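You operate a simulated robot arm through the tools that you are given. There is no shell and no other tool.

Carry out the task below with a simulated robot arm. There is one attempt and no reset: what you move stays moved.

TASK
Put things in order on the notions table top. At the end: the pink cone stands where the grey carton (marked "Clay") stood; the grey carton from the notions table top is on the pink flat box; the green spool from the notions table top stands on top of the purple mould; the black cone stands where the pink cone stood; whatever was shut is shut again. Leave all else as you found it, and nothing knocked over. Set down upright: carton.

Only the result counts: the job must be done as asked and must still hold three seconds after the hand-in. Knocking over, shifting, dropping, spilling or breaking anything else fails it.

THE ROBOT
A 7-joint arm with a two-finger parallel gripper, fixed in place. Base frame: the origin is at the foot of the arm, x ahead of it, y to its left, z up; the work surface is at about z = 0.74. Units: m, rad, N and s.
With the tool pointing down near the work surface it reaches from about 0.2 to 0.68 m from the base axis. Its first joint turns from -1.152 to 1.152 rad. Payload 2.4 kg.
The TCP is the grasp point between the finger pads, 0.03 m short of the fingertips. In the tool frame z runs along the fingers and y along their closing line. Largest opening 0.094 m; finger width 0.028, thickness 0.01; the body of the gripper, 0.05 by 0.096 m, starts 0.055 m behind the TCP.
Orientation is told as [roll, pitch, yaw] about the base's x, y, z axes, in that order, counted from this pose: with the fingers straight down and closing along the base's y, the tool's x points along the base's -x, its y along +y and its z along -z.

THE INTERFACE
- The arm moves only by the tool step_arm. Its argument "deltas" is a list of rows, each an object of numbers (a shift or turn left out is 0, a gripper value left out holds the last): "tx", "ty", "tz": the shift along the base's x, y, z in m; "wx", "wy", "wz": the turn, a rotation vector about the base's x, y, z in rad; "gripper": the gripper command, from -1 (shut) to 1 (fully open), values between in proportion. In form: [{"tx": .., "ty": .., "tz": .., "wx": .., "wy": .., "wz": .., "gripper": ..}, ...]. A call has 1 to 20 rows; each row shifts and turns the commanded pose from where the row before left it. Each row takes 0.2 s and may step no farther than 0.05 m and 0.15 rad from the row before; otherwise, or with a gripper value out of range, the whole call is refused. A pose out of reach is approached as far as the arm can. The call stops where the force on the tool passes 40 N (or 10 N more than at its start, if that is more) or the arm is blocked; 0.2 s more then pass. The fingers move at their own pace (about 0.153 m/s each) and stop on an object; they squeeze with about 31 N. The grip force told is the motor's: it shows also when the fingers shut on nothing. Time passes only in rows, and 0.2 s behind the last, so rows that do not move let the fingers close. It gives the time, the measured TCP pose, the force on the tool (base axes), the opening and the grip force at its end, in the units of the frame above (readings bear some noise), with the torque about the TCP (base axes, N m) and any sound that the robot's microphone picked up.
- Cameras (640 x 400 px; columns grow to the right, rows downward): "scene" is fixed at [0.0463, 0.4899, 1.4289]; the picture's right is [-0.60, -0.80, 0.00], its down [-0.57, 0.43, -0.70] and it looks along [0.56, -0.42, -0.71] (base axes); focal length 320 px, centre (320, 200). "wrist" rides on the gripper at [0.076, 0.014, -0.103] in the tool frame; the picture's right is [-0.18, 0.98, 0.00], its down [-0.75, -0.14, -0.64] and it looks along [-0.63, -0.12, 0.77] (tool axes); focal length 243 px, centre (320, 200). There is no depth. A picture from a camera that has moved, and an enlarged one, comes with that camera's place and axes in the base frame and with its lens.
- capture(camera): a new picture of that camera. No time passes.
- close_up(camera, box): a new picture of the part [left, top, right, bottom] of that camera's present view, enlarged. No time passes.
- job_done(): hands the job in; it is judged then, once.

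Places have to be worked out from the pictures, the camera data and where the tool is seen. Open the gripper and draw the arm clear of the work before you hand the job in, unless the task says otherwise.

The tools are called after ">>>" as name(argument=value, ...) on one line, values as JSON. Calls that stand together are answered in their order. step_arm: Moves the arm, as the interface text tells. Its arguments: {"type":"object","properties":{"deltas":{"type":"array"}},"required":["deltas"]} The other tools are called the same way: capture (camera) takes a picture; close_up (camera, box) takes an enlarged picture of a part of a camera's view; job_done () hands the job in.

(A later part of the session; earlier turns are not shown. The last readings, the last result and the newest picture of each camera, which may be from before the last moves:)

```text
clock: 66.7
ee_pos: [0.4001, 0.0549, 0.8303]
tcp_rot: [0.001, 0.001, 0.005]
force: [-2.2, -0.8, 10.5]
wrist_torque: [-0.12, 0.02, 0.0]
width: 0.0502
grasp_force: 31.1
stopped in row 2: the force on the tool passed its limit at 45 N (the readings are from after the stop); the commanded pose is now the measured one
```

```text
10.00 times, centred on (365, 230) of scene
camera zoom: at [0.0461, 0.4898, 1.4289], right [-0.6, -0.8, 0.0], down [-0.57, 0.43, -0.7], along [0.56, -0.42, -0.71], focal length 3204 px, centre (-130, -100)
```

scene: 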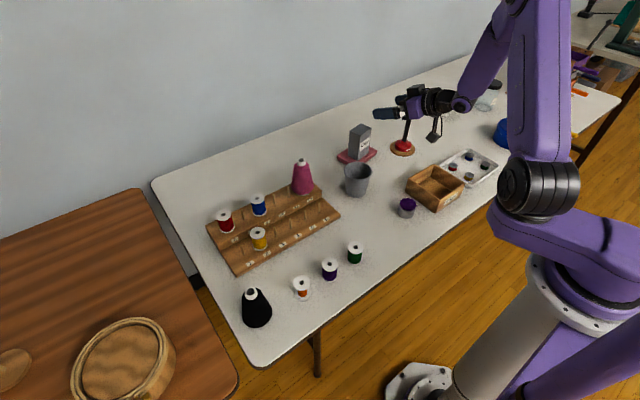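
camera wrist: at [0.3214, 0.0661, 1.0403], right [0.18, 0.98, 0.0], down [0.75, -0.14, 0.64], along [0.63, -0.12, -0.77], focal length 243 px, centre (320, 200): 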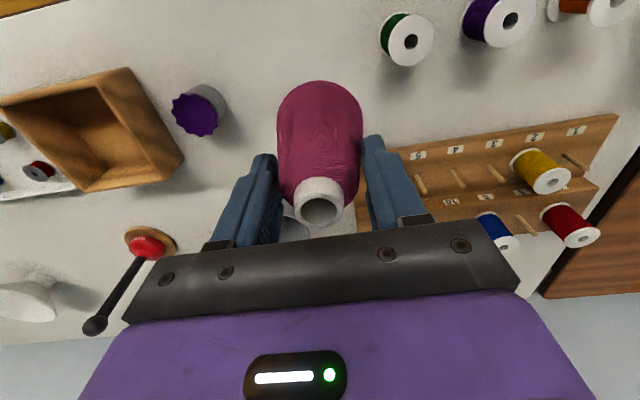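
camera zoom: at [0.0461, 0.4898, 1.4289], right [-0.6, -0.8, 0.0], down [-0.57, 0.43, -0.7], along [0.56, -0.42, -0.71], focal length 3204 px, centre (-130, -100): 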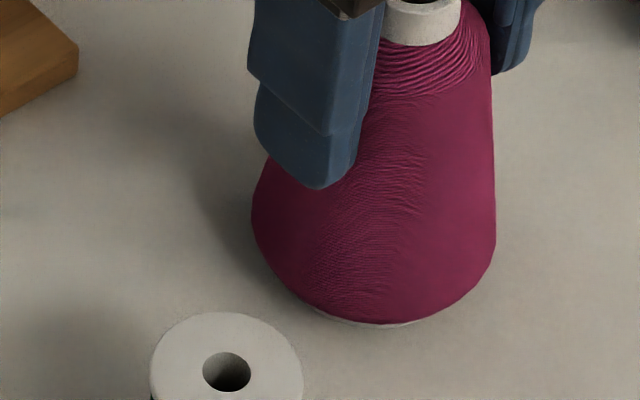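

Firm contact with the table at z ≈ 0.830. I'm backing off slightly, then opening gently.

>>> step_arm(deltas=[{"tz": 0.001}, {}, {"gripper": 0.2}, {"gripper": 0.4}, {"gripper": 0.8}, {}, {}])

>>> close_up(camera="scene", box=[330, 180, 410, 260])

>>> capture(camera="wrist")

```text
clock: 68.3
ee_pos: [0.399, 0.0557, 0.8305]
tcp_rot: [0.001, -0.001, 0.006]
force: [-0.3, -0.8, 0.0]
wrist_torque: [0.01, -0.01, 0.02]
width: 0.0847
grasp_force: 0.0
```

```text
5.00 times, centred on (370, 220) of scene
camera zoom: at [0.0463, 0.4899, 1.4289], right [-0.6, -0.8, 0.0], down [-0.57, 0.43, -0.7], along [0.56, -0.42, -0.71], focal length 1602 px, centre (70, 100)
```

zoom: 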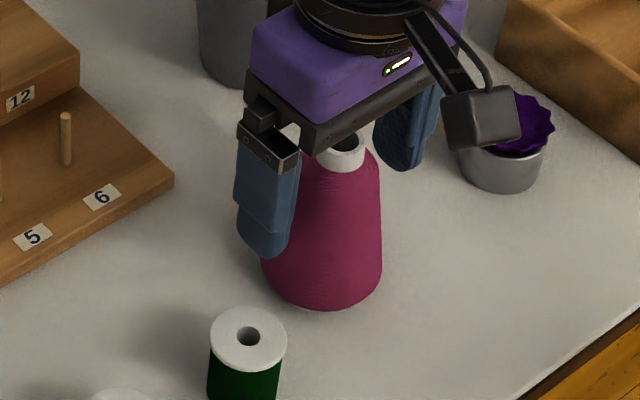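

```text
taken
camera wrist: at [0.3231, 0.0675, 0.9325], right [0.18, 0.98, 0.0], down [0.75, -0.14, 0.64], along [0.63, -0.11, -0.77], focal length 243 px, centre (320, 200)
```

wrist: 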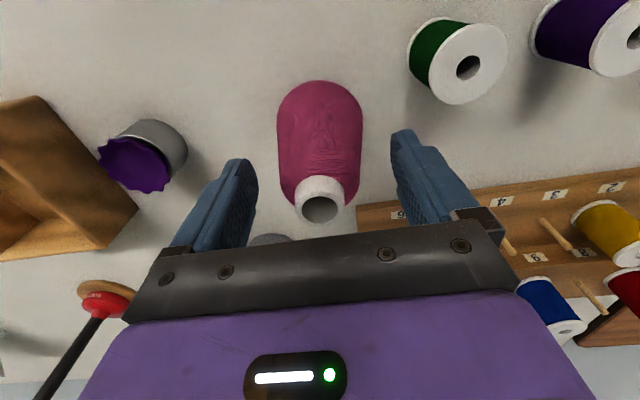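

The pink cone stands at (0.396, 0.055), right where the carton was. I'm raising straight up, then heading to the black cone for a look.

>>> step_arm(deltas=[{"tz": 0.02}, {"tz": 0.03}, {"tz": 0.04}, {"tz": 0.04}, {"tx": -0.01, "ty": 0.038, "tz": 0.01}, {"tx": -0.01, "ty": 0.038, "tz": 0.01}, {"tx": -0.01, "ty": 0.038, "tz": 0.01}, {"tx": -0.01, "ty": 0.038, "tz": 0.01}, {"tx": -0.01, "ty": 0.038}, {"tx": -0.01, "ty": 0.038}, {"tx": -0.01, "ty": 0.038}, {"tx": -0.01, "ty": 0.038}, {"tx": -0.01, "ty": 0.038}, {}])

>>> capture(camera="wrist")

>>> capture(camera="scene")

```text
clock: 71.3
ee_pos: [0.3085, 0.3968, 1.0008]
tcp_rot: [0.0, 0.0, 0.006]
force: [-0.2, 0.1, -0.2]
wrist_torque: [-0.02, -0.02, -0.02]
width: 0.0845
grasp_force: 0.0
```

```text
taken
camera wrist: at [0.2327, 0.4101, 1.1025], right [0.18, 0.98, 0.0], down [0.75, -0.14, 0.64], along [0.63, -0.11, -0.77], focal length 243 px, centre (320, 200)
```

wrist: 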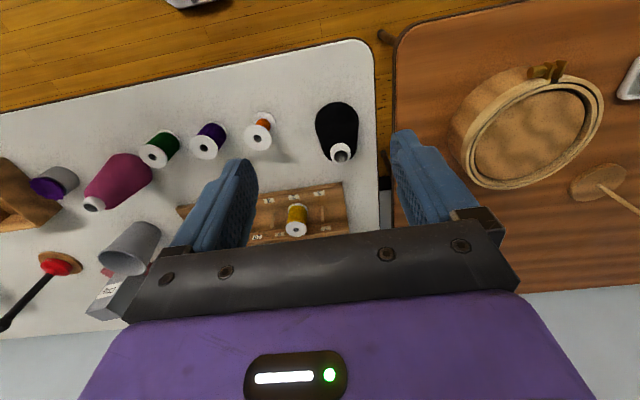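

```text
taken
```

scene: 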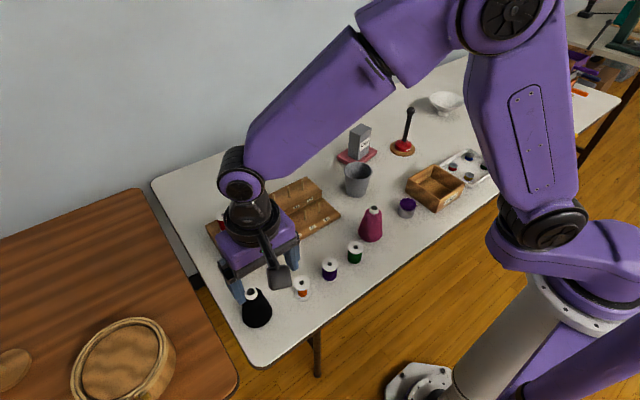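

>>> close_up(camera="wrist", box=[290, 90, 380, 170])

>>> close_up(camera="scene", box=[230, 280, 280, 335])

```text
5.00 times, centred on (335, 130) of wrist
camera zoom: at [0.2327, 0.4101, 1.1025], right [0.18, 0.98, 0.0], down [0.75, -0.14, 0.64], along [0.63, -0.11, -0.77], focal length 1213 px, centre (245, 550)
```

zoom: 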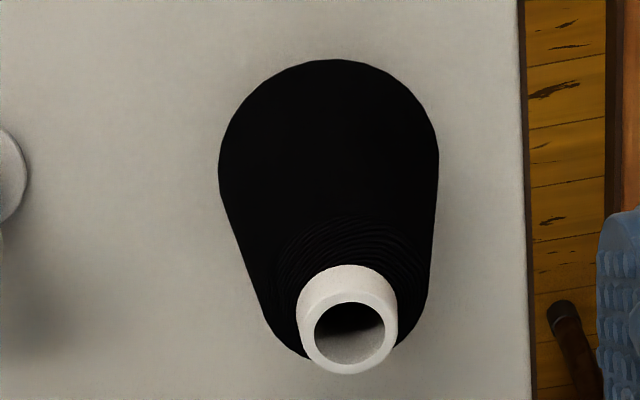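

```text
7.27 times, centred on (255, 308) of scene
camera zoom: at [0.0462, 0.4899, 1.4289], right [-0.6, -0.8, 0.0], down [-0.57, 0.43, -0.7], along [0.56, -0.42, -0.71], focal length 2330 px, centre (793, -582)
```

zoom: 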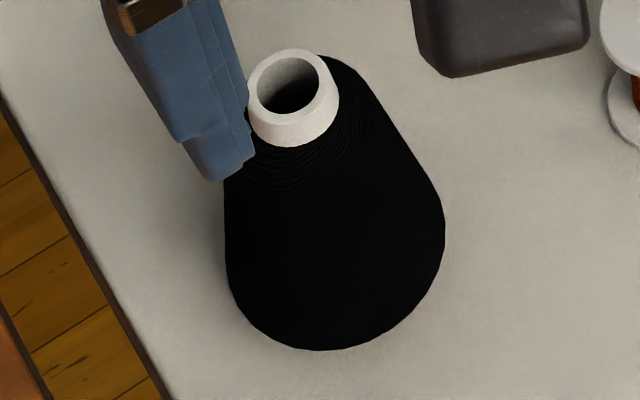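

Both cameras agree that the black cone's axis is at (0.380, 0.409) and its rim at z 0.848, the same model as the pink one. I'm moving above it with the gripper open.

>>> step_arm(deltas=[{"tx": 0.036, "ty": 0.006, "gripper": 0.8}, {"tx": 0.036, "ty": 0.006}, {"tz": -0.035}, {"tz": -0.035}, {}])

>>> capture(camera="wrist")

>>> close_up(camera="scene", box=[210, 220, 310, 340])

```text
clock: 72.5
ee_pos: [0.382, 0.4092, 0.9289]
tcp_rot: [0.004, 0.0, 0.006]
force: [0.7, 0.4, 0.5]
wrist_torque: [-0.03, -0.02, 0.02]
width: 0.0845
grasp_force: 0.0
```

```text
taken
camera wrist: at [0.3052, 0.4216, 1.0314], right [0.18, 0.98, 0.0], down [0.75, -0.14, 0.64], along [0.63, -0.11, -0.77], focal length 243 px, centre (320, 200)
```

wrist: 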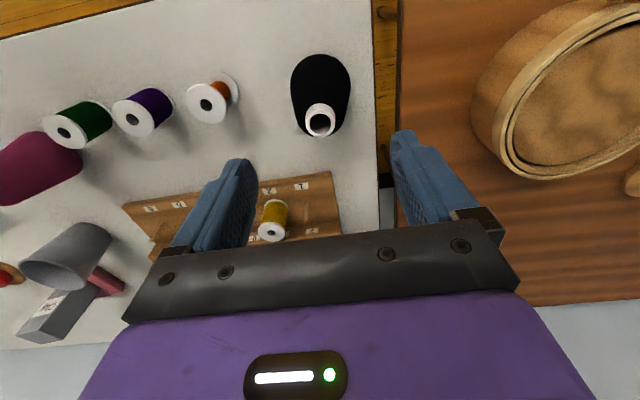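

```text
3.33 times, centred on (260, 280) of scene
camera zoom: at [0.0463, 0.4899, 1.4289], right [-0.6, -0.8, 0.0], down [-0.57, 0.43, -0.7], along [0.56, -0.42, -0.71], focal length 1068 px, centre (520, -67)
```

zoom: 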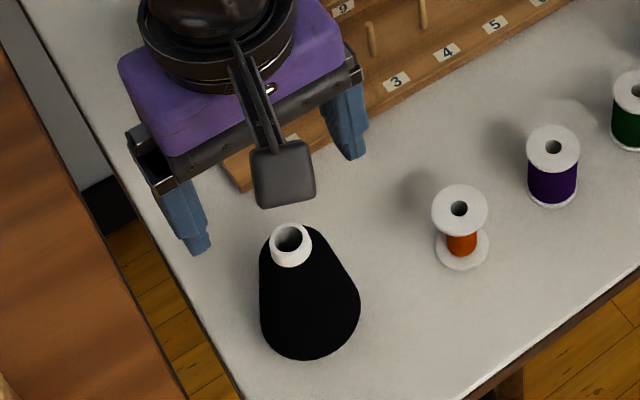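

>>> close_up(camera="wrist", box=[280, 40, 360, 140])

```text
4.00 times, centred on (320, 90) of wrist
camera zoom: at [0.3052, 0.4216, 1.0314], right [0.18, 0.98, 0.0], down [0.75, -0.14, 0.64], along [0.63, -0.11, -0.77], focal length 970 px, centre (320, 640)
```

zoom: 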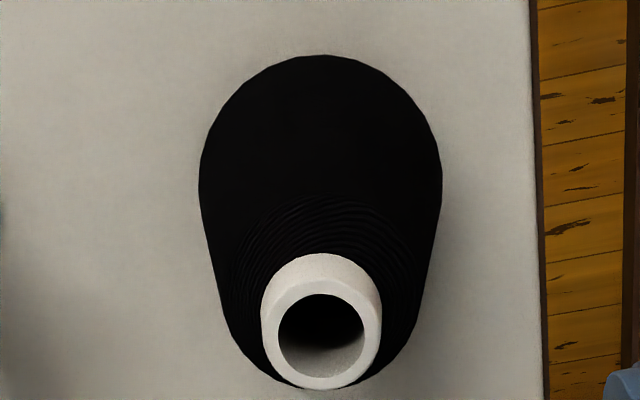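

The axis is confirmed at (0.379, 0.409). I'm descending to the same grip height that worked for the pink cone.

>>> step_arm(deltas=[{"tx": -0.002, "tz": -0.03}, {"tz": -0.03}, {"tz": -0.025}, {"tz": -0.014}, {}])

>>> capture(camera="wrist")

>>> close_up(camera="scene", box=[210, 240, 310, 340])

```text
clock: 73.7
ee_pos: [0.3801, 0.4086, 0.8317]
tcp_rot: [-0.001, 0.001, 0.007]
force: [0.2, 0.6, 0.9]
wrist_torque: [-0.01, 0.0, -0.03]
width: 0.0847
grasp_force: 0.1
```

```text
taken
camera wrist: at [0.3033, 0.4213, 0.9333], right [0.18, 0.98, 0.0], down [0.75, -0.14, 0.64], along [0.63, -0.11, -0.77], focal length 243 px, centre (320, 200)
```

wrist: 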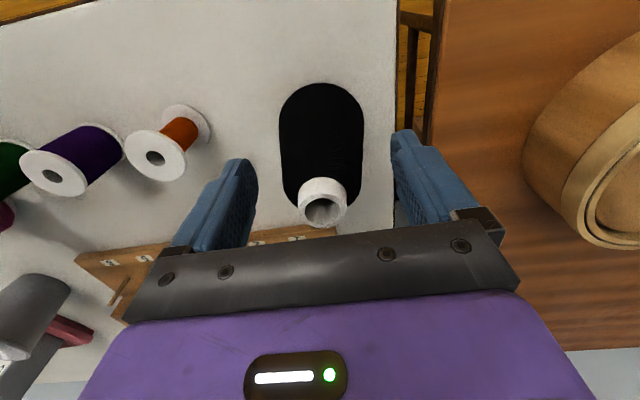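

```text
4.00 times, centred on (260, 290) of scene
camera zoom: at [0.0463, 0.4899, 1.4289], right [-0.6, -0.8, 0.0], down [-0.57, 0.43, -0.7], along [0.56, -0.42, -0.71], focal length 1281 px, centre (560, -160)
```

zoom: 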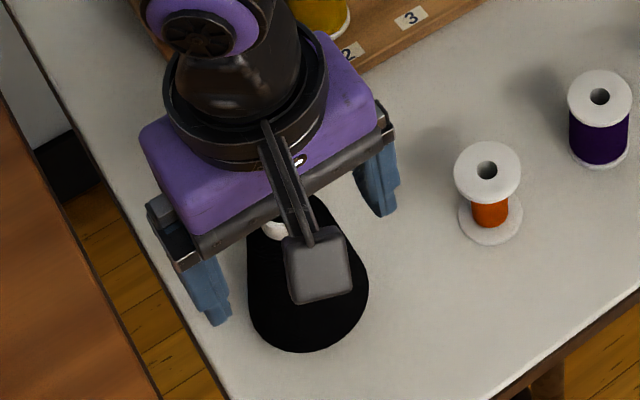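

The cone sits in the fingers just as the pink one did. I'm closing and test-lifting.

>>> step_arm(deltas=[{"gripper": -1}, {}, {}, {}, {}])

>>> step_arm(deltas=[{"tz": 0.004}, {"tz": 0.006}, {}, {}, {}])

>>> capture(camera="wrist")

```text
clock: 74.9
ee_pos: [0.3799, 0.4091, 0.8316]
tcp_rot: [0.002, -0.001, 0.005]
force: [-0.3, 0.4, 1.7]
wrist_torque: [0.03, -0.03, 0.05]
width: 0.0501
grasp_force: 31.3
```

```text
clock: 76.1
ee_pos: [0.3792, 0.4084, 0.8413]
tcp_rot: [0.0, 0.0, 0.005]
force: [0.1, 0.1, -1.4]
wrist_torque: [-0.01, -0.02, 0.0]
width: 0.0499
grasp_force: 30.9
```

```text
taken
camera wrist: at [0.3031, 0.4213, 0.9436], right [0.18, 0.98, 0.0], down [0.75, -0.14, 0.64], along [0.63, -0.11, -0.77], focal length 243 px, centre (320, 200)
```

wrist: 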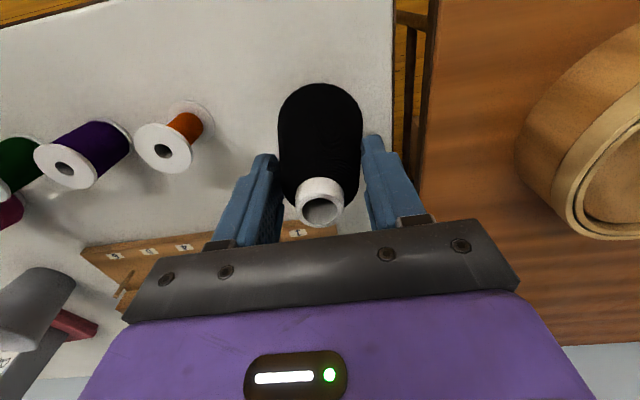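

The black cone is held firmly in the same spot in the fingers as the pink one was. I'm lifting slowly to a height that clears the spools on the rack.

>>> step_arm(deltas=[{"tz": 0.008}, {"tz": 0.012}, {"tz": 0.014}, {"tz": 0.014}, {"tz": 0.014}, {"tz": 0.014}, {"tz": 0.014}, {"tz": 0.014}, {"tz": 0.014}, {"tz": 0.012}, {"tz": 0.006}, {}])

>>> capture(camera="wrist")

```text
clock: 78.7
ee_pos: [0.3789, 0.4085, 0.9772]
tcp_rot: [-0.001, 0.0, 0.006]
force: [0.0, 0.5, -1.2]
wrist_torque: [-0.02, -0.02, 0.0]
width: 0.0497
grasp_force: 30.4
```

```text
taken
camera wrist: at [0.3029, 0.4212, 1.0796], right [0.18, 0.98, 0.0], down [0.75, -0.14, 0.64], along [0.63, -0.11, -0.77], focal length 243 px, centre (320, 200)
```

wrist: 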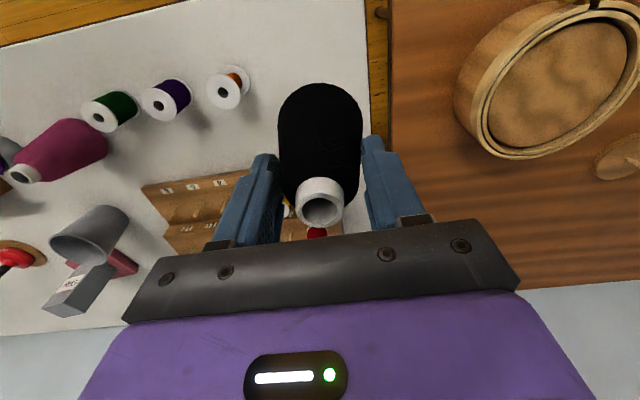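

I'm carrying it slowly across to above peg 12.

>>> step_arm(deltas=[{"tx": 0.0064, "ty": -0.0076}, {"tx": 0.01278, "ty": -0.01523}, {"tx": 0.01278, "ty": -0.01523}, {"tx": 0.01278, "ty": -0.01523}, {"tx": 0.01278, "ty": -0.01523}, {"tx": 0.01278, "ty": -0.01523}, {"tx": 0.01278, "ty": -0.01523}, {"tx": 0.01278, "ty": -0.01523}, {"tx": 0.01278, "ty": -0.01523}, {"tx": 0.01278, "ty": -0.01523}, {"tx": 0.01278, "ty": -0.01523}, {"tx": 0.01278, "ty": -0.01523}, {"tx": 0.01278, "ty": -0.01523}, {"tx": 0.01278, "ty": -0.01523}, {"tx": 0.01278, "ty": -0.01523}, {"tx": 0.01278, "ty": -0.01523}, {"tx": 0.01278, "ty": -0.01523}, {"tx": 0.01278, "ty": -0.01523}, {"tx": 0.01278, "ty": -0.01523}, {"tx": 0.0064, "ty": -0.0076}])

>>> capture(camera="wrist")

>>> close_up(camera="scene", box=[250, 100, 350, 220])

```text
clock: 82.9
ee_pos: [0.6214, 0.1196, 0.9772]
tcp_rot: [-0.003, -0.001, 0.002]
force: [0.9, -0.3, -1.7]
wrist_torque: [-0.01, 0.01, -0.04]
width: 0.0496
grasp_force: 30.2
```

```text
taken
camera wrist: at [0.5462, 0.132, 1.0793], right [0.18, 0.98, 0.0], down [0.75, -0.14, 0.64], along [0.63, -0.11, -0.77], focal length 243 px, centre (320, 200)
```

wrist: 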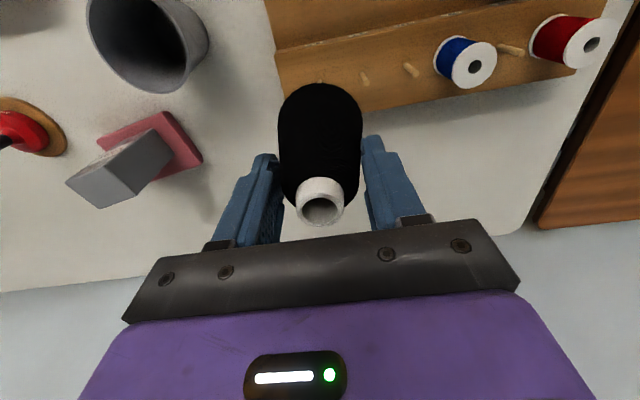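

```text
3.33 times, centred on (300, 160) of scene
camera zoom: at [0.0463, 0.4899, 1.4289], right [-0.6, -0.8, 0.0], down [-0.57, 0.43, -0.7], along [0.56, -0.42, -0.71], focal length 1068 px, centre (387, 333)
```

zoom: 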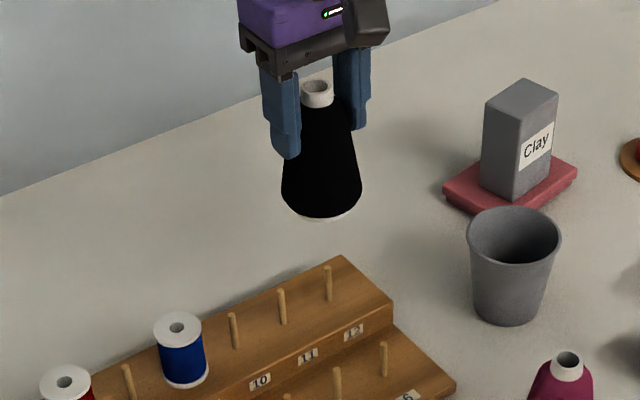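

The cone is above peg 12. I'm lowering to just above the peg top, then checking the alignment.

>>> step_arm(deltas=[{"tx": 0.0004, "ty": -0.0005, "tz": -0.008}, {"tz": -0.014}, {"tz": -0.014}, {"tz": -0.014}, {"tz": -0.008}, {}])

>>> close_up(camera="scene", box=[275, 140, 335, 200])

>>> capture(camera="wrist")

```text
clock: 84.3
ee_pos: [0.6224, 0.1197, 0.9184]
tcp_rot: [-0.001, 0.0, 0.006]
force: [-0.7, 0.7, -1.1]
wrist_torque: [-0.02, 0.01, -0.04]
width: 0.0496
grasp_force: 31.6
```

```text
6.67 times, centred on (305, 170) of scene
camera zoom: at [0.0463, 0.4899, 1.4289], right [-0.6, -0.8, 0.0], down [-0.57, 0.43, -0.7], along [0.56, -0.42, -0.71], focal length 2136 px, centre (420, 400)
```

zoom: 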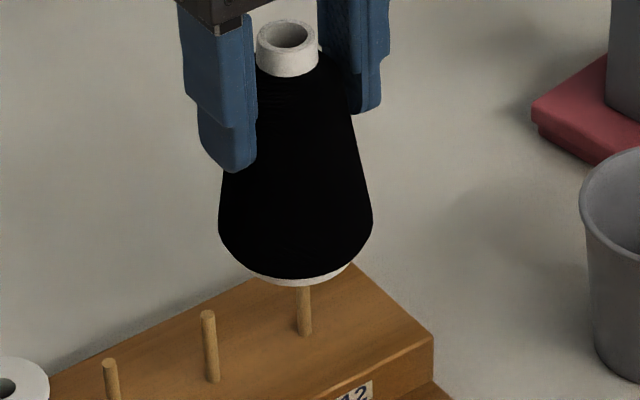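

```text
taken
camera wrist: at [0.5467, 0.1319, 1.0209], right [0.18, 0.98, 0.0], down [0.75, -0.14, 0.64], along [0.63, -0.11, -0.77], focal length 243 px, centre (320, 200)
```

wrist: 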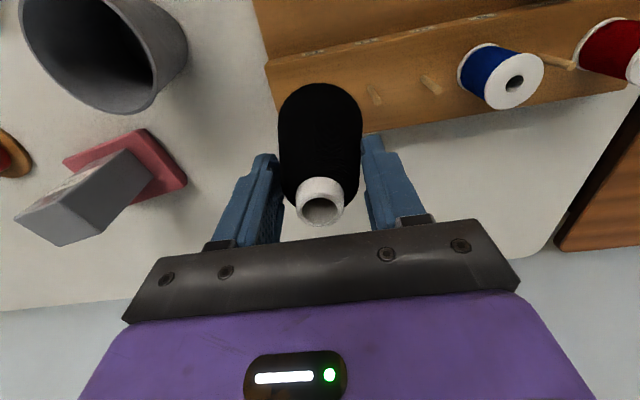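

The predicted landing matches the pink cone's original pixel position within 1–2 px, and the peg is beneath the base. I'm continuing down slowly.

>>> step_arm(deltas=[{"tz": -0.008}, {"tz": -0.008}, {"tz": -0.008}, {"tz": -0.008}, {"tz": -0.006}, {}])

>>> close_up(camera="scene", box=[275, 140, 335, 200])

```text
clock: 85.7
ee_pos: [0.6243, 0.1203, 0.8806]
tcp_rot: [0.002, 0.0, 0.004]
force: [-0.5, -0.2, -0.6]
wrist_torque: [0.02, -0.04, 0.01]
width: 0.0497
grasp_force: 31.2
```

```text
6.67 times, centred on (305, 170) of scene
camera zoom: at [0.0463, 0.4899, 1.4289], right [-0.6, -0.8, 0.0], down [-0.57, 0.43, -0.7], along [0.56, -0.42, -0.71], focal length 2136 px, centre (420, 400)
```

zoom: 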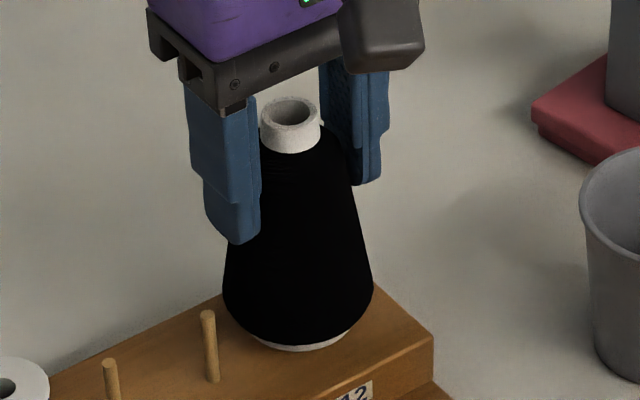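

The peg has entered the cone with no side force. About 9 mm remain, so I'm lowering in small steps.

>>> step_arm(deltas=[{"tz": -0.003}, {"tz": -0.003}, {}])

>>> step_arm(deltas=[{"tz": -0.001}, {}])

```text
clock: 86.5
ee_pos: [0.6225, 0.1195, 0.8748]
tcp_rot: [-0.001, 0.002, 0.004]
force: [0.4, -0.1, 0.4]
wrist_torque: [-0.04, 0.02, 0.02]
width: 0.0495
grasp_force: 31.0
```

```text
clock: 87.1
ee_pos: [0.6222, 0.1204, 0.8744]
tcp_rot: [0.0, -0.001, 0.005]
force: [-0.1, -0.4, -1.2]
wrist_torque: [-0.02, 0.0, 0.0]
width: 0.05
grasp_force: 30.9
```

>>> step_arm(deltas=[{"tz": -0.001}, {}])

>>> close_up(camera="scene", box=[275, 140, 335, 200])

```text
clock: 87.7
ee_pos: [0.6221, 0.1194, 0.874]
tcp_rot: [0.001, 0.001, 0.003]
force: [0.3, 0.8, -0.6]
wrist_torque: [0.0, 0.01, -0.01]
width: 0.0497
grasp_force: 30.9
```

```text
6.67 times, centred on (305, 170) of scene
camera zoom: at [0.0463, 0.4899, 1.4289], right [-0.6, -0.8, 0.0], down [-0.57, 0.43, -0.7], along [0.56, -0.42, -0.71], focal length 2136 px, centre (420, 400)
```

zoom: 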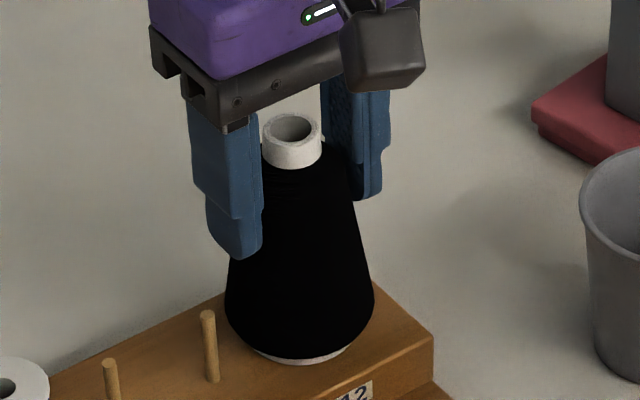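

>>> step_arm(deltas=[{"tz": -0.001}, {}])

```text
clock: 88.3
ee_pos: [0.6225, 0.1204, 0.8725]
tcp_rot: [-0.001, 0.0, 0.006]
force: [-0.7, 0.5, 0.1]
wrist_torque: [-0.06, 0.11, -0.02]
width: 0.0496
grasp_force: 31.0
```

Force and torque are just starting to change, so I'm going one more millimetre.

>>> step_arm(deltas=[{"tz": -0.001}, {}])

```text
clock: 88.9
ee_pos: [0.6232, 0.1202, 0.8731]
tcp_rot: [0.002, -0.002, 0.004]
force: [-3.7, -0.3, 14.8]
wrist_torque: [-0.33, 0.38, -0.05]
width: 0.0496
grasp_force: 30.9
```

The cone is in contact with the rack. I'm backing off 1 mm and releasing gently.

>>> step_arm(deltas=[{"tz": 0.001}, {}, {"gripper": 0.2}, {"gripper": 0.4}, {"gripper": 0.75}, {}, {}])

>>> close_up(camera="scene", box=[275, 140, 335, 200])

>>> capture(camera="wrist")

```text
clock: 90.5
ee_pos: [0.623, 0.1197, 0.8714]
tcp_rot: [0.0, 0.0, 0.006]
force: [0.2, 0.0, 0.4]
wrist_torque: [0.0, 0.03, -0.01]
width: 0.0823
grasp_force: 0.1
```

```text
6.67 times, centred on (305, 170) of scene
camera zoom: at [0.0463, 0.4899, 1.4289], right [-0.6, -0.8, 0.0], down [-0.57, 0.43, -0.7], along [0.56, -0.42, -0.71], focal length 2136 px, centre (420, 400)
```

zoom: 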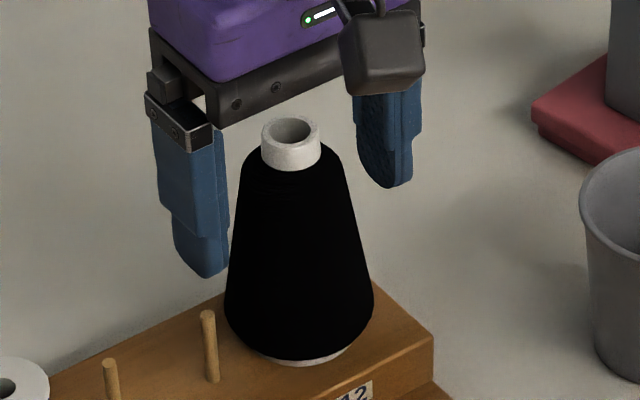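

```text
taken
camera wrist: at [0.5466, 0.1323, 0.9741], right [0.18, 0.98, 0.0], down [0.75, -0.14, 0.64], along [0.63, -0.11, -0.77], focal length 243 px, centre (320, 200)
```

wrist: 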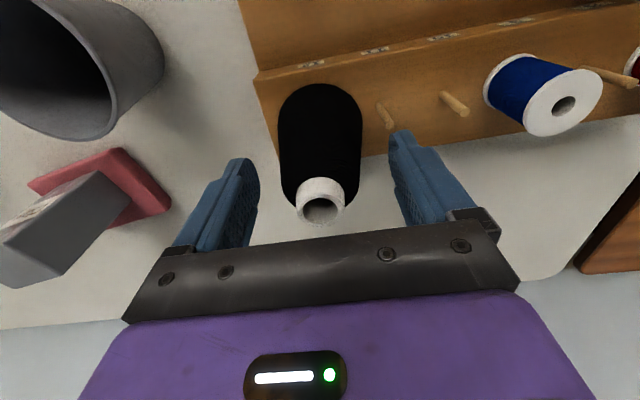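

The black cone stands exactly where the pink one was (ring bottom at the same pixel). I'm raising straight up, then moving back to view the green spool and the mould.

>>> step_arm(deltas=[{"tz": 0.02}, {"tz": 0.03}, {"tz": 0.035}, {"tz": 0.035}, {"tx": -0.04, "ty": 0.0}, {"tx": -0.04}, {"tx": -0.04}, {"tx": -0.04}, {"tx": -0.04}, {"tx": -0.04}, {"tx": -0.04}, {"tx": -0.035, "tz": -0.02}, {"tz": -0.03}, {}])

>>> capture(camera="wrist")

>>> capture(camera="scene")

```text
clock: 93.5
ee_pos: [0.3172, 0.1207, 0.9448]
tcp_rot: [-0.002, 0.0, 0.006]
force: [0.2, 0.3, 0.2]
wrist_torque: [-0.03, -0.01, 0.05]
width: 0.082
grasp_force: 0.1
out of reach, approached as far as the arm can: row 12
```

```text
taken
camera wrist: at [0.2417, 0.1329, 1.0469], right [0.18, 0.98, 0.0], down [0.75, -0.14, 0.64], along [0.63, -0.11, -0.77], focal length 243 px, centre (320, 200)
```

wrist: 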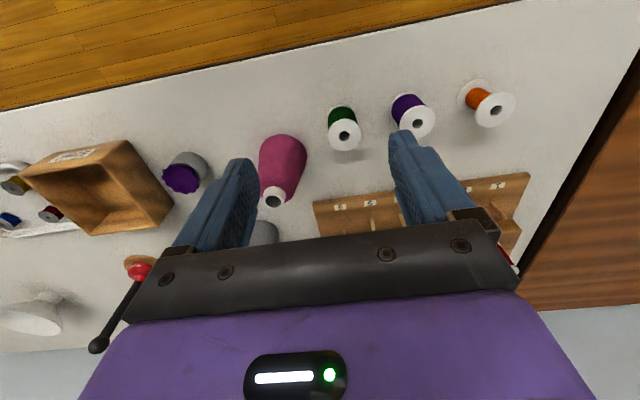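

```text
taken
```

scene: 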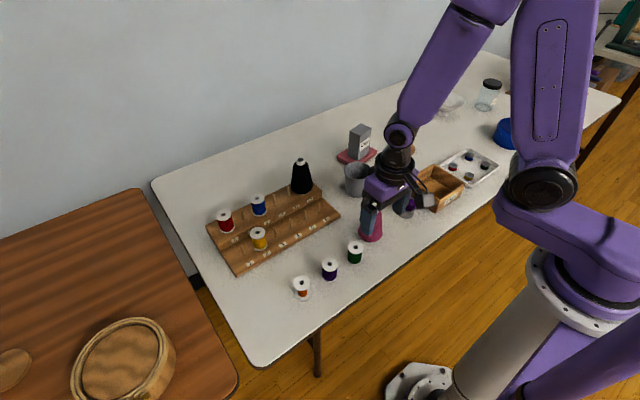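

>>> close_up(camera="wrist", box=[310, 90, 390, 165])

>>> close_up(camera="wrist", box=[150, 140, 220, 205])

>>> close_up(camera="scene", box=[330, 230, 380, 275])

```text
5.33 times, centred on (350, 128) of wrist
camera zoom: at [0.2417, 0.1329, 1.0469], right [0.18, 0.98, 0.0], down [0.75, -0.14, 0.64], along [0.63, -0.11, -0.77], focal length 1294 px, centre (160, 587)
```

zoom: 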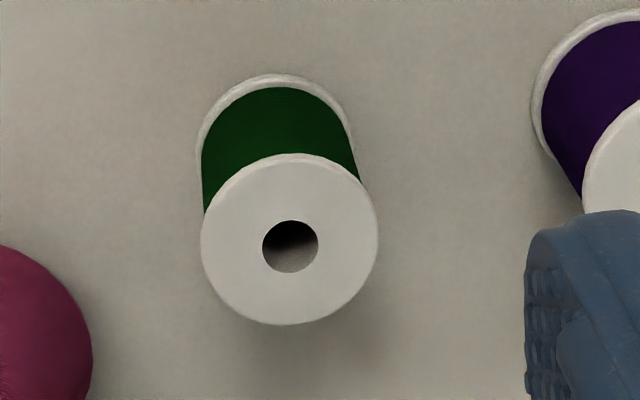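

```text
6.15 times, centred on (185, 172) of wrist
camera zoom: at [0.2417, 0.1329, 1.0469], right [0.18, 0.98, 0.0], down [0.75, -0.14, 0.64], along [0.63, -0.11, -0.77], focal length 1493 px, centre (1151, 369)
```

zoom: 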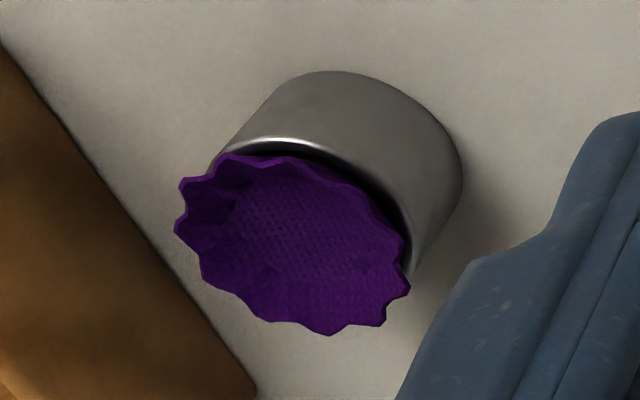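

```text
8.89 times, centred on (355, 252) of scene
camera zoom: at [0.0463, 0.4899, 1.4289], right [-0.6, -0.8, 0.0], down [-0.57, 0.43, -0.7], along [0.56, -0.42, -0.71], focal length 2848 px, centre (9, -267)
```

zoom: 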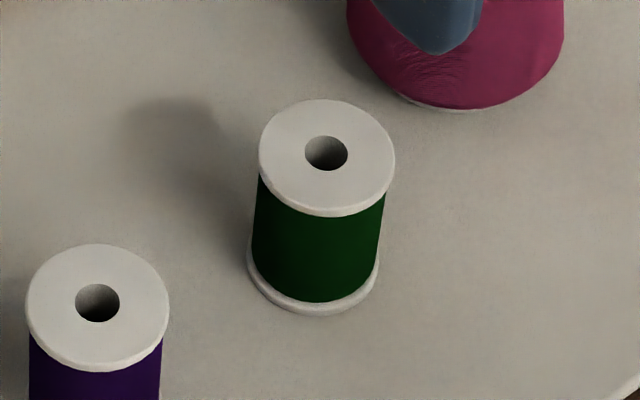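

The green spool's top centre is at (0.365, 0.140, 0.786), its diameter is about 0.038 and its height about 0.046. I'm moving above it with a narrower opening to clear the pink cone and the purple spool.

>>> step_arm(deltas=[{"tx": 0.024, "ty": 0.01, "gripper": 0.36}, {"tx": 0.0233, "ty": 0.0098}, {"tz": -0.03}, {"tz": -0.03}, {"tz": -0.02}, {}])

>>> capture(camera="wrist")

>>> close_up(camera="scene", box=[310, 190, 400, 280])

```text
clock: 94.9
ee_pos: [0.3629, 0.1398, 0.8663]
tcp_rot: [0.003, 0.0, 0.007]
force: [-0.8, -0.5, -0.2]
wrist_torque: [0.03, -0.02, 0.0]
width: 0.0637
grasp_force: 0.0
```

```text
taken
camera wrist: at [0.2881, 0.1525, 0.9677], right [0.18, 0.98, 0.0], down [0.75, -0.14, 0.64], along [0.63, -0.11, -0.77], focal length 243 px, centre (320, 200)
```

wrist: 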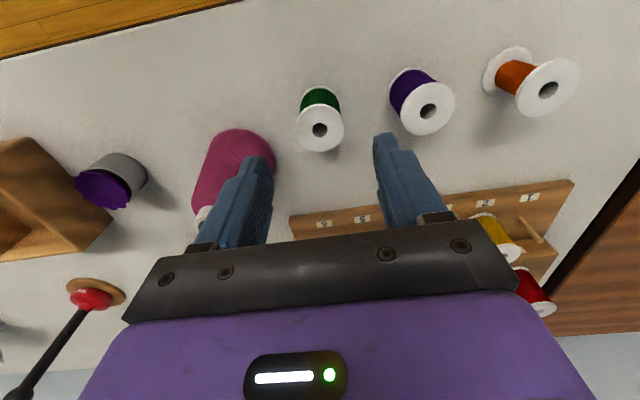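

```text
4.44 times, centred on (355, 235) of scene
camera zoom: at [0.0463, 0.4899, 1.4289], right [-0.6, -0.8, 0.0], down [-0.57, 0.43, -0.7], along [0.56, -0.42, -0.71], focal length 1424 px, centre (164, 44)
```

zoom: 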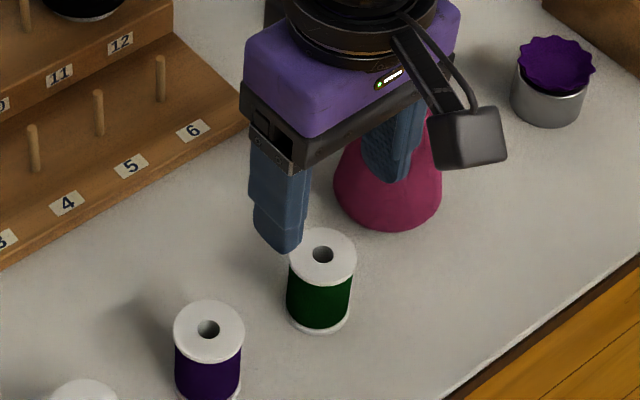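

The refined spool position is (0.3665, 0.139). I'm correcting by 3.5 mm and descending to grip its upper half, leaving its lower end free for the mould.

>>> step_arm(deltas=[{"tx": 0.0035, "ty": -0.0005, "tz": -0.025}, {"tz": -0.025}, {"tz": -0.018}, {"tz": -0.008}, {}])

>>> capture(camera="wrist")

>>> close_up(camera="scene", box=[320, 210, 390, 280])

```text
clock: 96.1
ee_pos: [0.3683, 0.1394, 0.7893]
tcp_rot: [0.002, 0.0, 0.004]
force: [0.8, -0.4, 0.2]
wrist_torque: [0.04, -0.01, 0.0]
width: 0.0637
grasp_force: 0.1
```

```text
taken
camera wrist: at [0.2917, 0.1517, 0.8909], right [0.18, 0.98, 0.0], down [0.75, -0.14, 0.64], along [0.63, -0.11, -0.77], focal length 243 px, centre (320, 200)
```

wrist: 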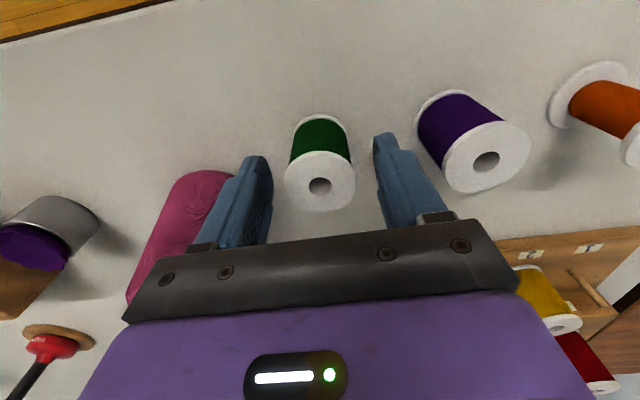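

```text
5.71 times, centred on (355, 245) of scene
camera zoom: at [0.0463, 0.4899, 1.4289], right [-0.6, -0.8, 0.0], down [-0.57, 0.43, -0.7], along [0.56, -0.42, -0.71], focal length 1831 px, centre (120, -57)
```

zoom: 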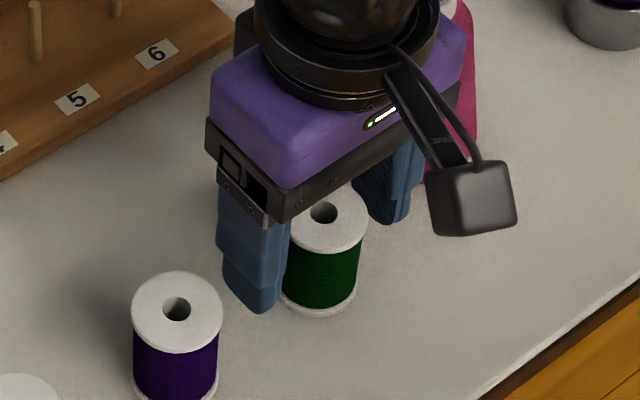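

The fingers straddle the spool symmetrically. I'm closing and test-lifting a few millimetres.

>>> step_arm(deltas=[{"gripper": -1}, {}, {}, {}])

>>> step_arm(deltas=[{"tz": 0.004}, {"tz": 0.006}, {}, {}])

>>> capture(camera="wrist")

>>> close_up(camera="scene", box=[320, 210, 390, 280])

```text
clock: 97.1
ee_pos: [0.368, 0.1396, 0.7897]
tcp_rot: [0.0, -0.002, 0.005]
force: [-0.2, 0.3, -0.4]
wrist_torque: [0.02, -0.03, 0.05]
width: 0.0366
grasp_force: 31.1
```

```text
clock: 98.1
ee_pos: [0.3684, 0.1404, 0.8001]
tcp_rot: [-0.001, 0.0, 0.006]
force: [-0.3, -0.6, -0.1]
wrist_torque: [0.0, 0.05, 0.02]
width: 0.0364
grasp_force: 30.4
```

```text
taken
camera wrist: at [0.2915, 0.1517, 0.9011], right [0.18, 0.98, 0.0], down [0.75, -0.14, 0.64], along [0.63, -0.11, -0.77], focal length 243 px, centre (320, 200)
```

wrist: 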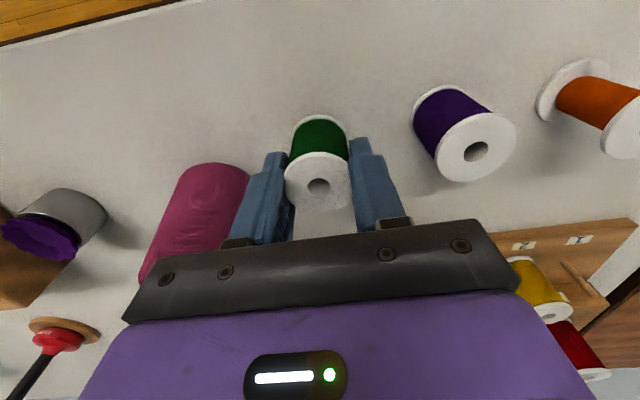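

```text
5.71 times, centred on (355, 245) of scene
camera zoom: at [0.0463, 0.4899, 1.4289], right [-0.6, -0.8, 0.0], down [-0.57, 0.43, -0.7], along [0.56, -0.42, -0.71], focal length 1831 px, centre (120, -57)
```

zoom: 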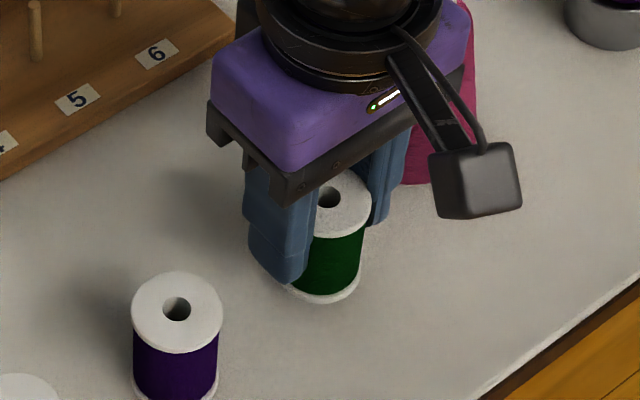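

The spool is held upright and is very light. I'm lifting well above the pink cone's height, then carrying it slowly over to the mould.

>>> step_arm(deltas=[{"tz": 0.01}, {"tz": 0.015}, {"tz": 0.015}, {"tz": 0.015}, {"tz": 0.015}, {"tz": 0.015}, {"tz": 0.015}, {"tz": 0.015}, {"tz": 0.015}, {"tz": 0.01}, {}])

>>> step_arm(deltas=[{"tx": 0.001, "ty": -0.008}, {"tx": 0.0025, "ty": -0.019}, {"tx": 0.0025, "ty": -0.019}, {"tx": 0.0025, "ty": -0.019}, {"tx": 0.0025, "ty": -0.019}, {"tx": 0.0025, "ty": -0.019}, {"tx": 0.0025, "ty": -0.019}, {"tx": 0.0025, "ty": -0.019}, {"tx": 0.0025, "ty": -0.019}, {"tx": 0.0025, "ty": -0.019}, {"tx": 0.0025, "ty": -0.019}, {"tx": 0.0025, "ty": -0.019}, {"tx": 0.001, "ty": -0.011}, {}])

>>> capture(camera="wrist")

>>> close_up(camera="scene", box=[360, 140, 450, 240])

```text
clock: 100.5
ee_pos: [0.3679, 0.1394, 0.9394]
tcp_rot: [0.0, 0.001, 0.007]
force: [-0.5, -0.2, -0.6]
wrist_torque: [-0.01, -0.03, -0.03]
width: 0.0362
grasp_force: 30.4
```

```text
clock: 103.5
ee_pos: [0.3983, -0.0894, 0.9388]
tcp_rot: [0.0, 0.0, 0.006]
force: [-0.3, -0.5, -0.6]
wrist_torque: [-0.01, -0.02, 0.0]
width: 0.036
grasp_force: 30.8
```

```text
taken
camera wrist: at [0.3209, -0.0769, 1.0414], right [0.18, 0.98, 0.0], down [0.75, -0.14, 0.64], along [0.63, -0.11, -0.77], focal length 243 px, centre (320, 200)
```

wrist: 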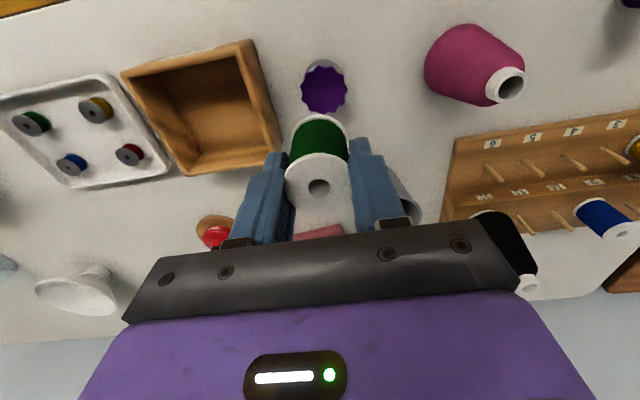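

```text
4.00 times, centred on (405, 190) of scene
camera zoom: at [0.0463, 0.4898, 1.4289], right [-0.6, -0.8, 0.0], down [-0.57, 0.43, -0.7], along [0.56, -0.42, -0.71], focal length 1281 px, centre (-20, 240)
```

zoom: 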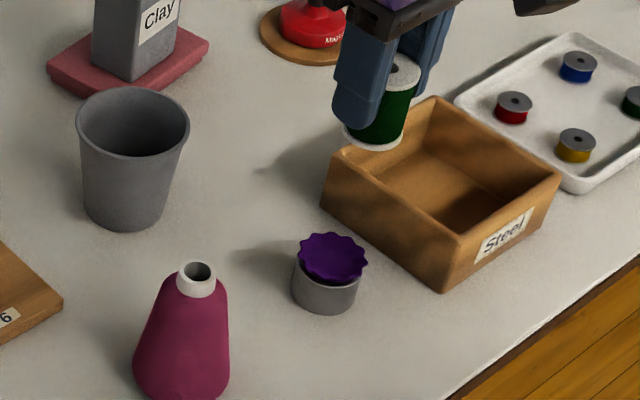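

The mould's rim is in view just below. I want a closer look at how the spool hangs in the fingers and at the mould's exact centre.

>>> close_up(camera="scene", box=[435, 140, 475, 185])

>>> close_up(camera="scene", box=[430, 140, 490, 190])

>>> close_up(camera="wrist", box=[280, 50, 370, 130])

>>> close_up(camera="wrist", box=[230, 100, 410, 240])

```text
8.89 times, centred on (455, 162) of scene
camera zoom: at [0.0463, 0.4898, 1.4289], right [-0.6, -0.8, 0.0], down [-0.57, 0.43, -0.7], along [0.56, -0.42, -0.71], focal length 2848 px, centre (-880, 533)
```

zoom: 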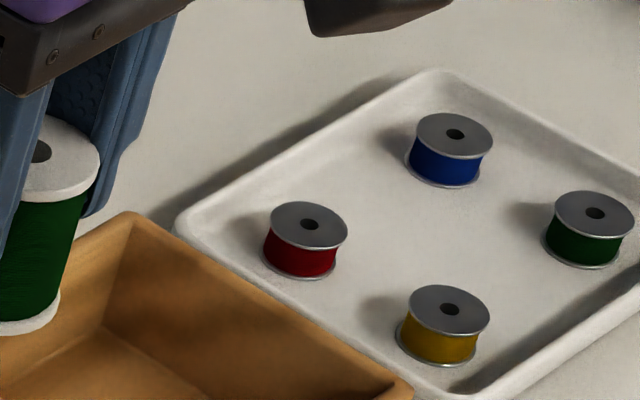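

```text
8.00 times, centred on (460, 165) of scene
camera zoom: at [0.0463, 0.4898, 1.4289], right [-0.6, -0.8, 0.0], down [-0.57, 0.43, -0.7], along [0.56, -0.42, -0.71], focal length 2563 px, centre (-800, 480)
```

zoom: 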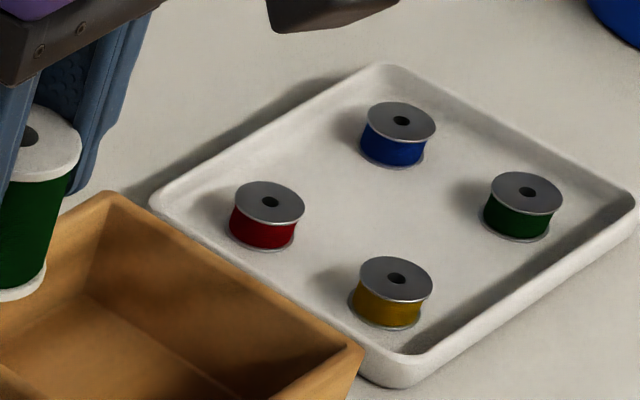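

```text
5.00 times, centred on (325, 90) of wrist
camera zoom: at [0.3209, -0.0769, 1.0414], right [0.18, 0.98, 0.0], down [0.75, -0.14, 0.64], along [0.63, -0.11, -0.77], focal length 1213 px, centre (295, 750)
```

zoom: 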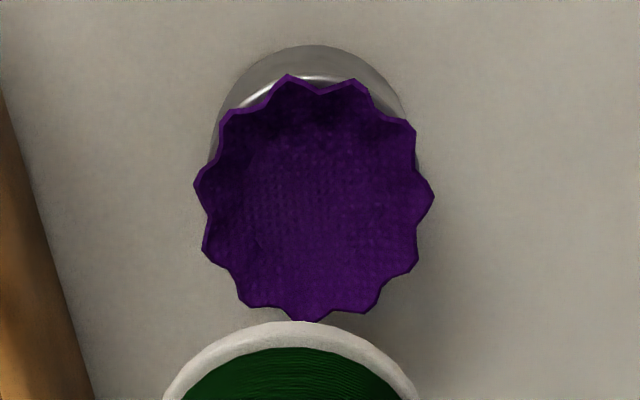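

```text
2.86 times, centred on (320, 170) of wrist
camera zoom: at [0.3209, -0.0769, 1.0414], right [0.18, 0.98, 0.0], down [0.75, -0.14, 0.64], along [0.63, -0.11, -0.77], focal length 693 px, centre (320, 286)
```

zoom: 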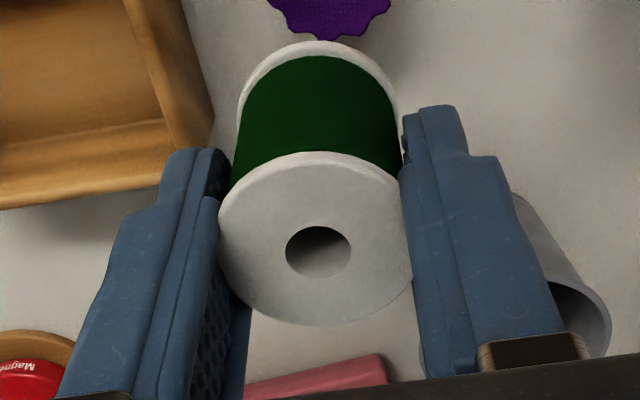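

>>> close_up(camera="scene", box=[400, 145, 440, 185])

>>> close_up(camera="scene", box=[390, 190, 430, 225])

```text
10.00 times, centred on (420, 165) of scene
camera zoom: at [0.0463, 0.4898, 1.4289], right [-0.6, -0.8, 0.0], down [-0.57, 0.43, -0.7], along [0.56, -0.42, -0.71], focal length 3204 px, centre (-680, 550)
```

zoom: 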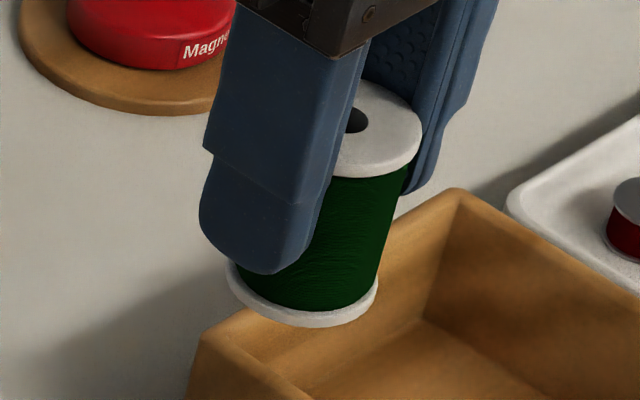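

```text
11.43 times, centred on (410, 208) of scene
camera zoom: at [0.0463, 0.4898, 1.4289], right [-0.6, -0.8, 0.0], down [-0.57, 0.43, -0.7], along [0.56, -0.42, -0.71], focal length 3661 px, centre (-709, 114)
```

zoom: 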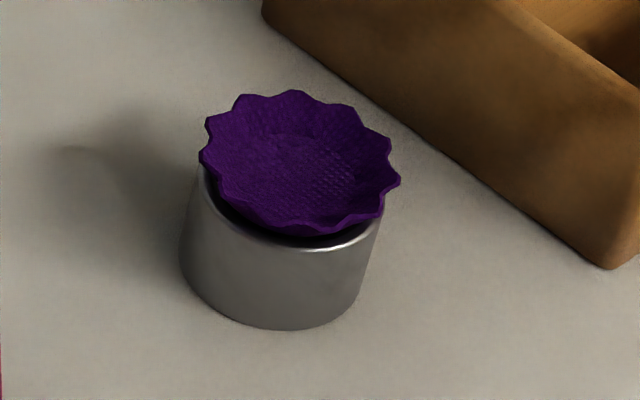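

The spool hangs exactly vertical, and the mould's centre works out to about (0.3965, -0.084) with its rim near z 0.77. I'm shifting there and lowering until the spool's bottom is about 3 cm above the rim for a final alignment check.

>>> step_arm(deltas=[{"tx": -0.0018, "ty": 0.0054}, {"tz": -0.015}, {"tz": -0.02}, {"tz": -0.02}, {"tz": -0.02}, {"tz": -0.013}, {}])

>>> close_up(camera="wrist", box=[260, 60, 380, 220])

>>> close_up(camera="scene", box=[385, 170, 435, 225])

```text
clock: 105.1
ee_pos: [0.3947, -0.0836, 0.8511]
tcp_rot: [0.0, -0.002, 0.004]
force: [0.7, -0.2, -0.4]
wrist_torque: [0.02, -0.03, 0.03]
width: 0.036
grasp_force: 30.6
```

```text
2.50 times, centred on (320, 140) of wrist
camera zoom: at [0.3194, -0.071, 0.9526], right [0.18, 0.98, 0.0], down [0.75, -0.14, 0.64], along [0.63, -0.11, -0.77], focal length 606 px, centre (320, 350)
```

zoom: 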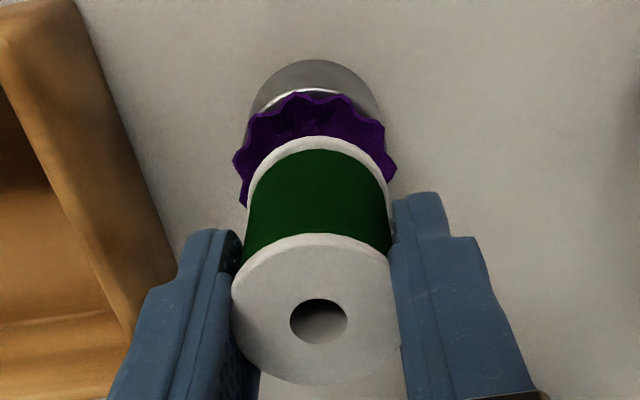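

```text
7.27 times, centred on (410, 198) of scene
camera zoom: at [0.0463, 0.4899, 1.4289], right [-0.6, -0.8, 0.0], down [-0.57, 0.43, -0.7], along [0.56, -0.42, -0.71], focal length 2330 px, centre (-334, 218)
```

zoom: 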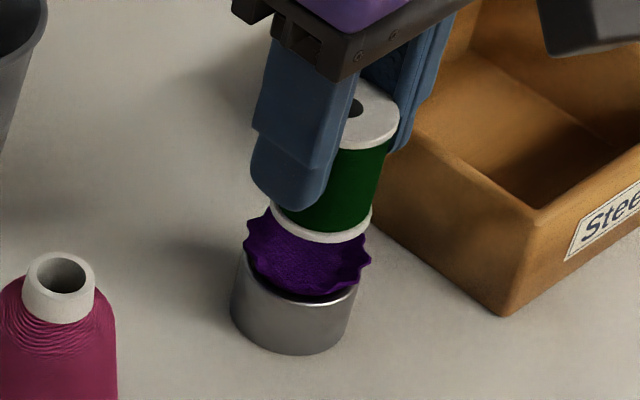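

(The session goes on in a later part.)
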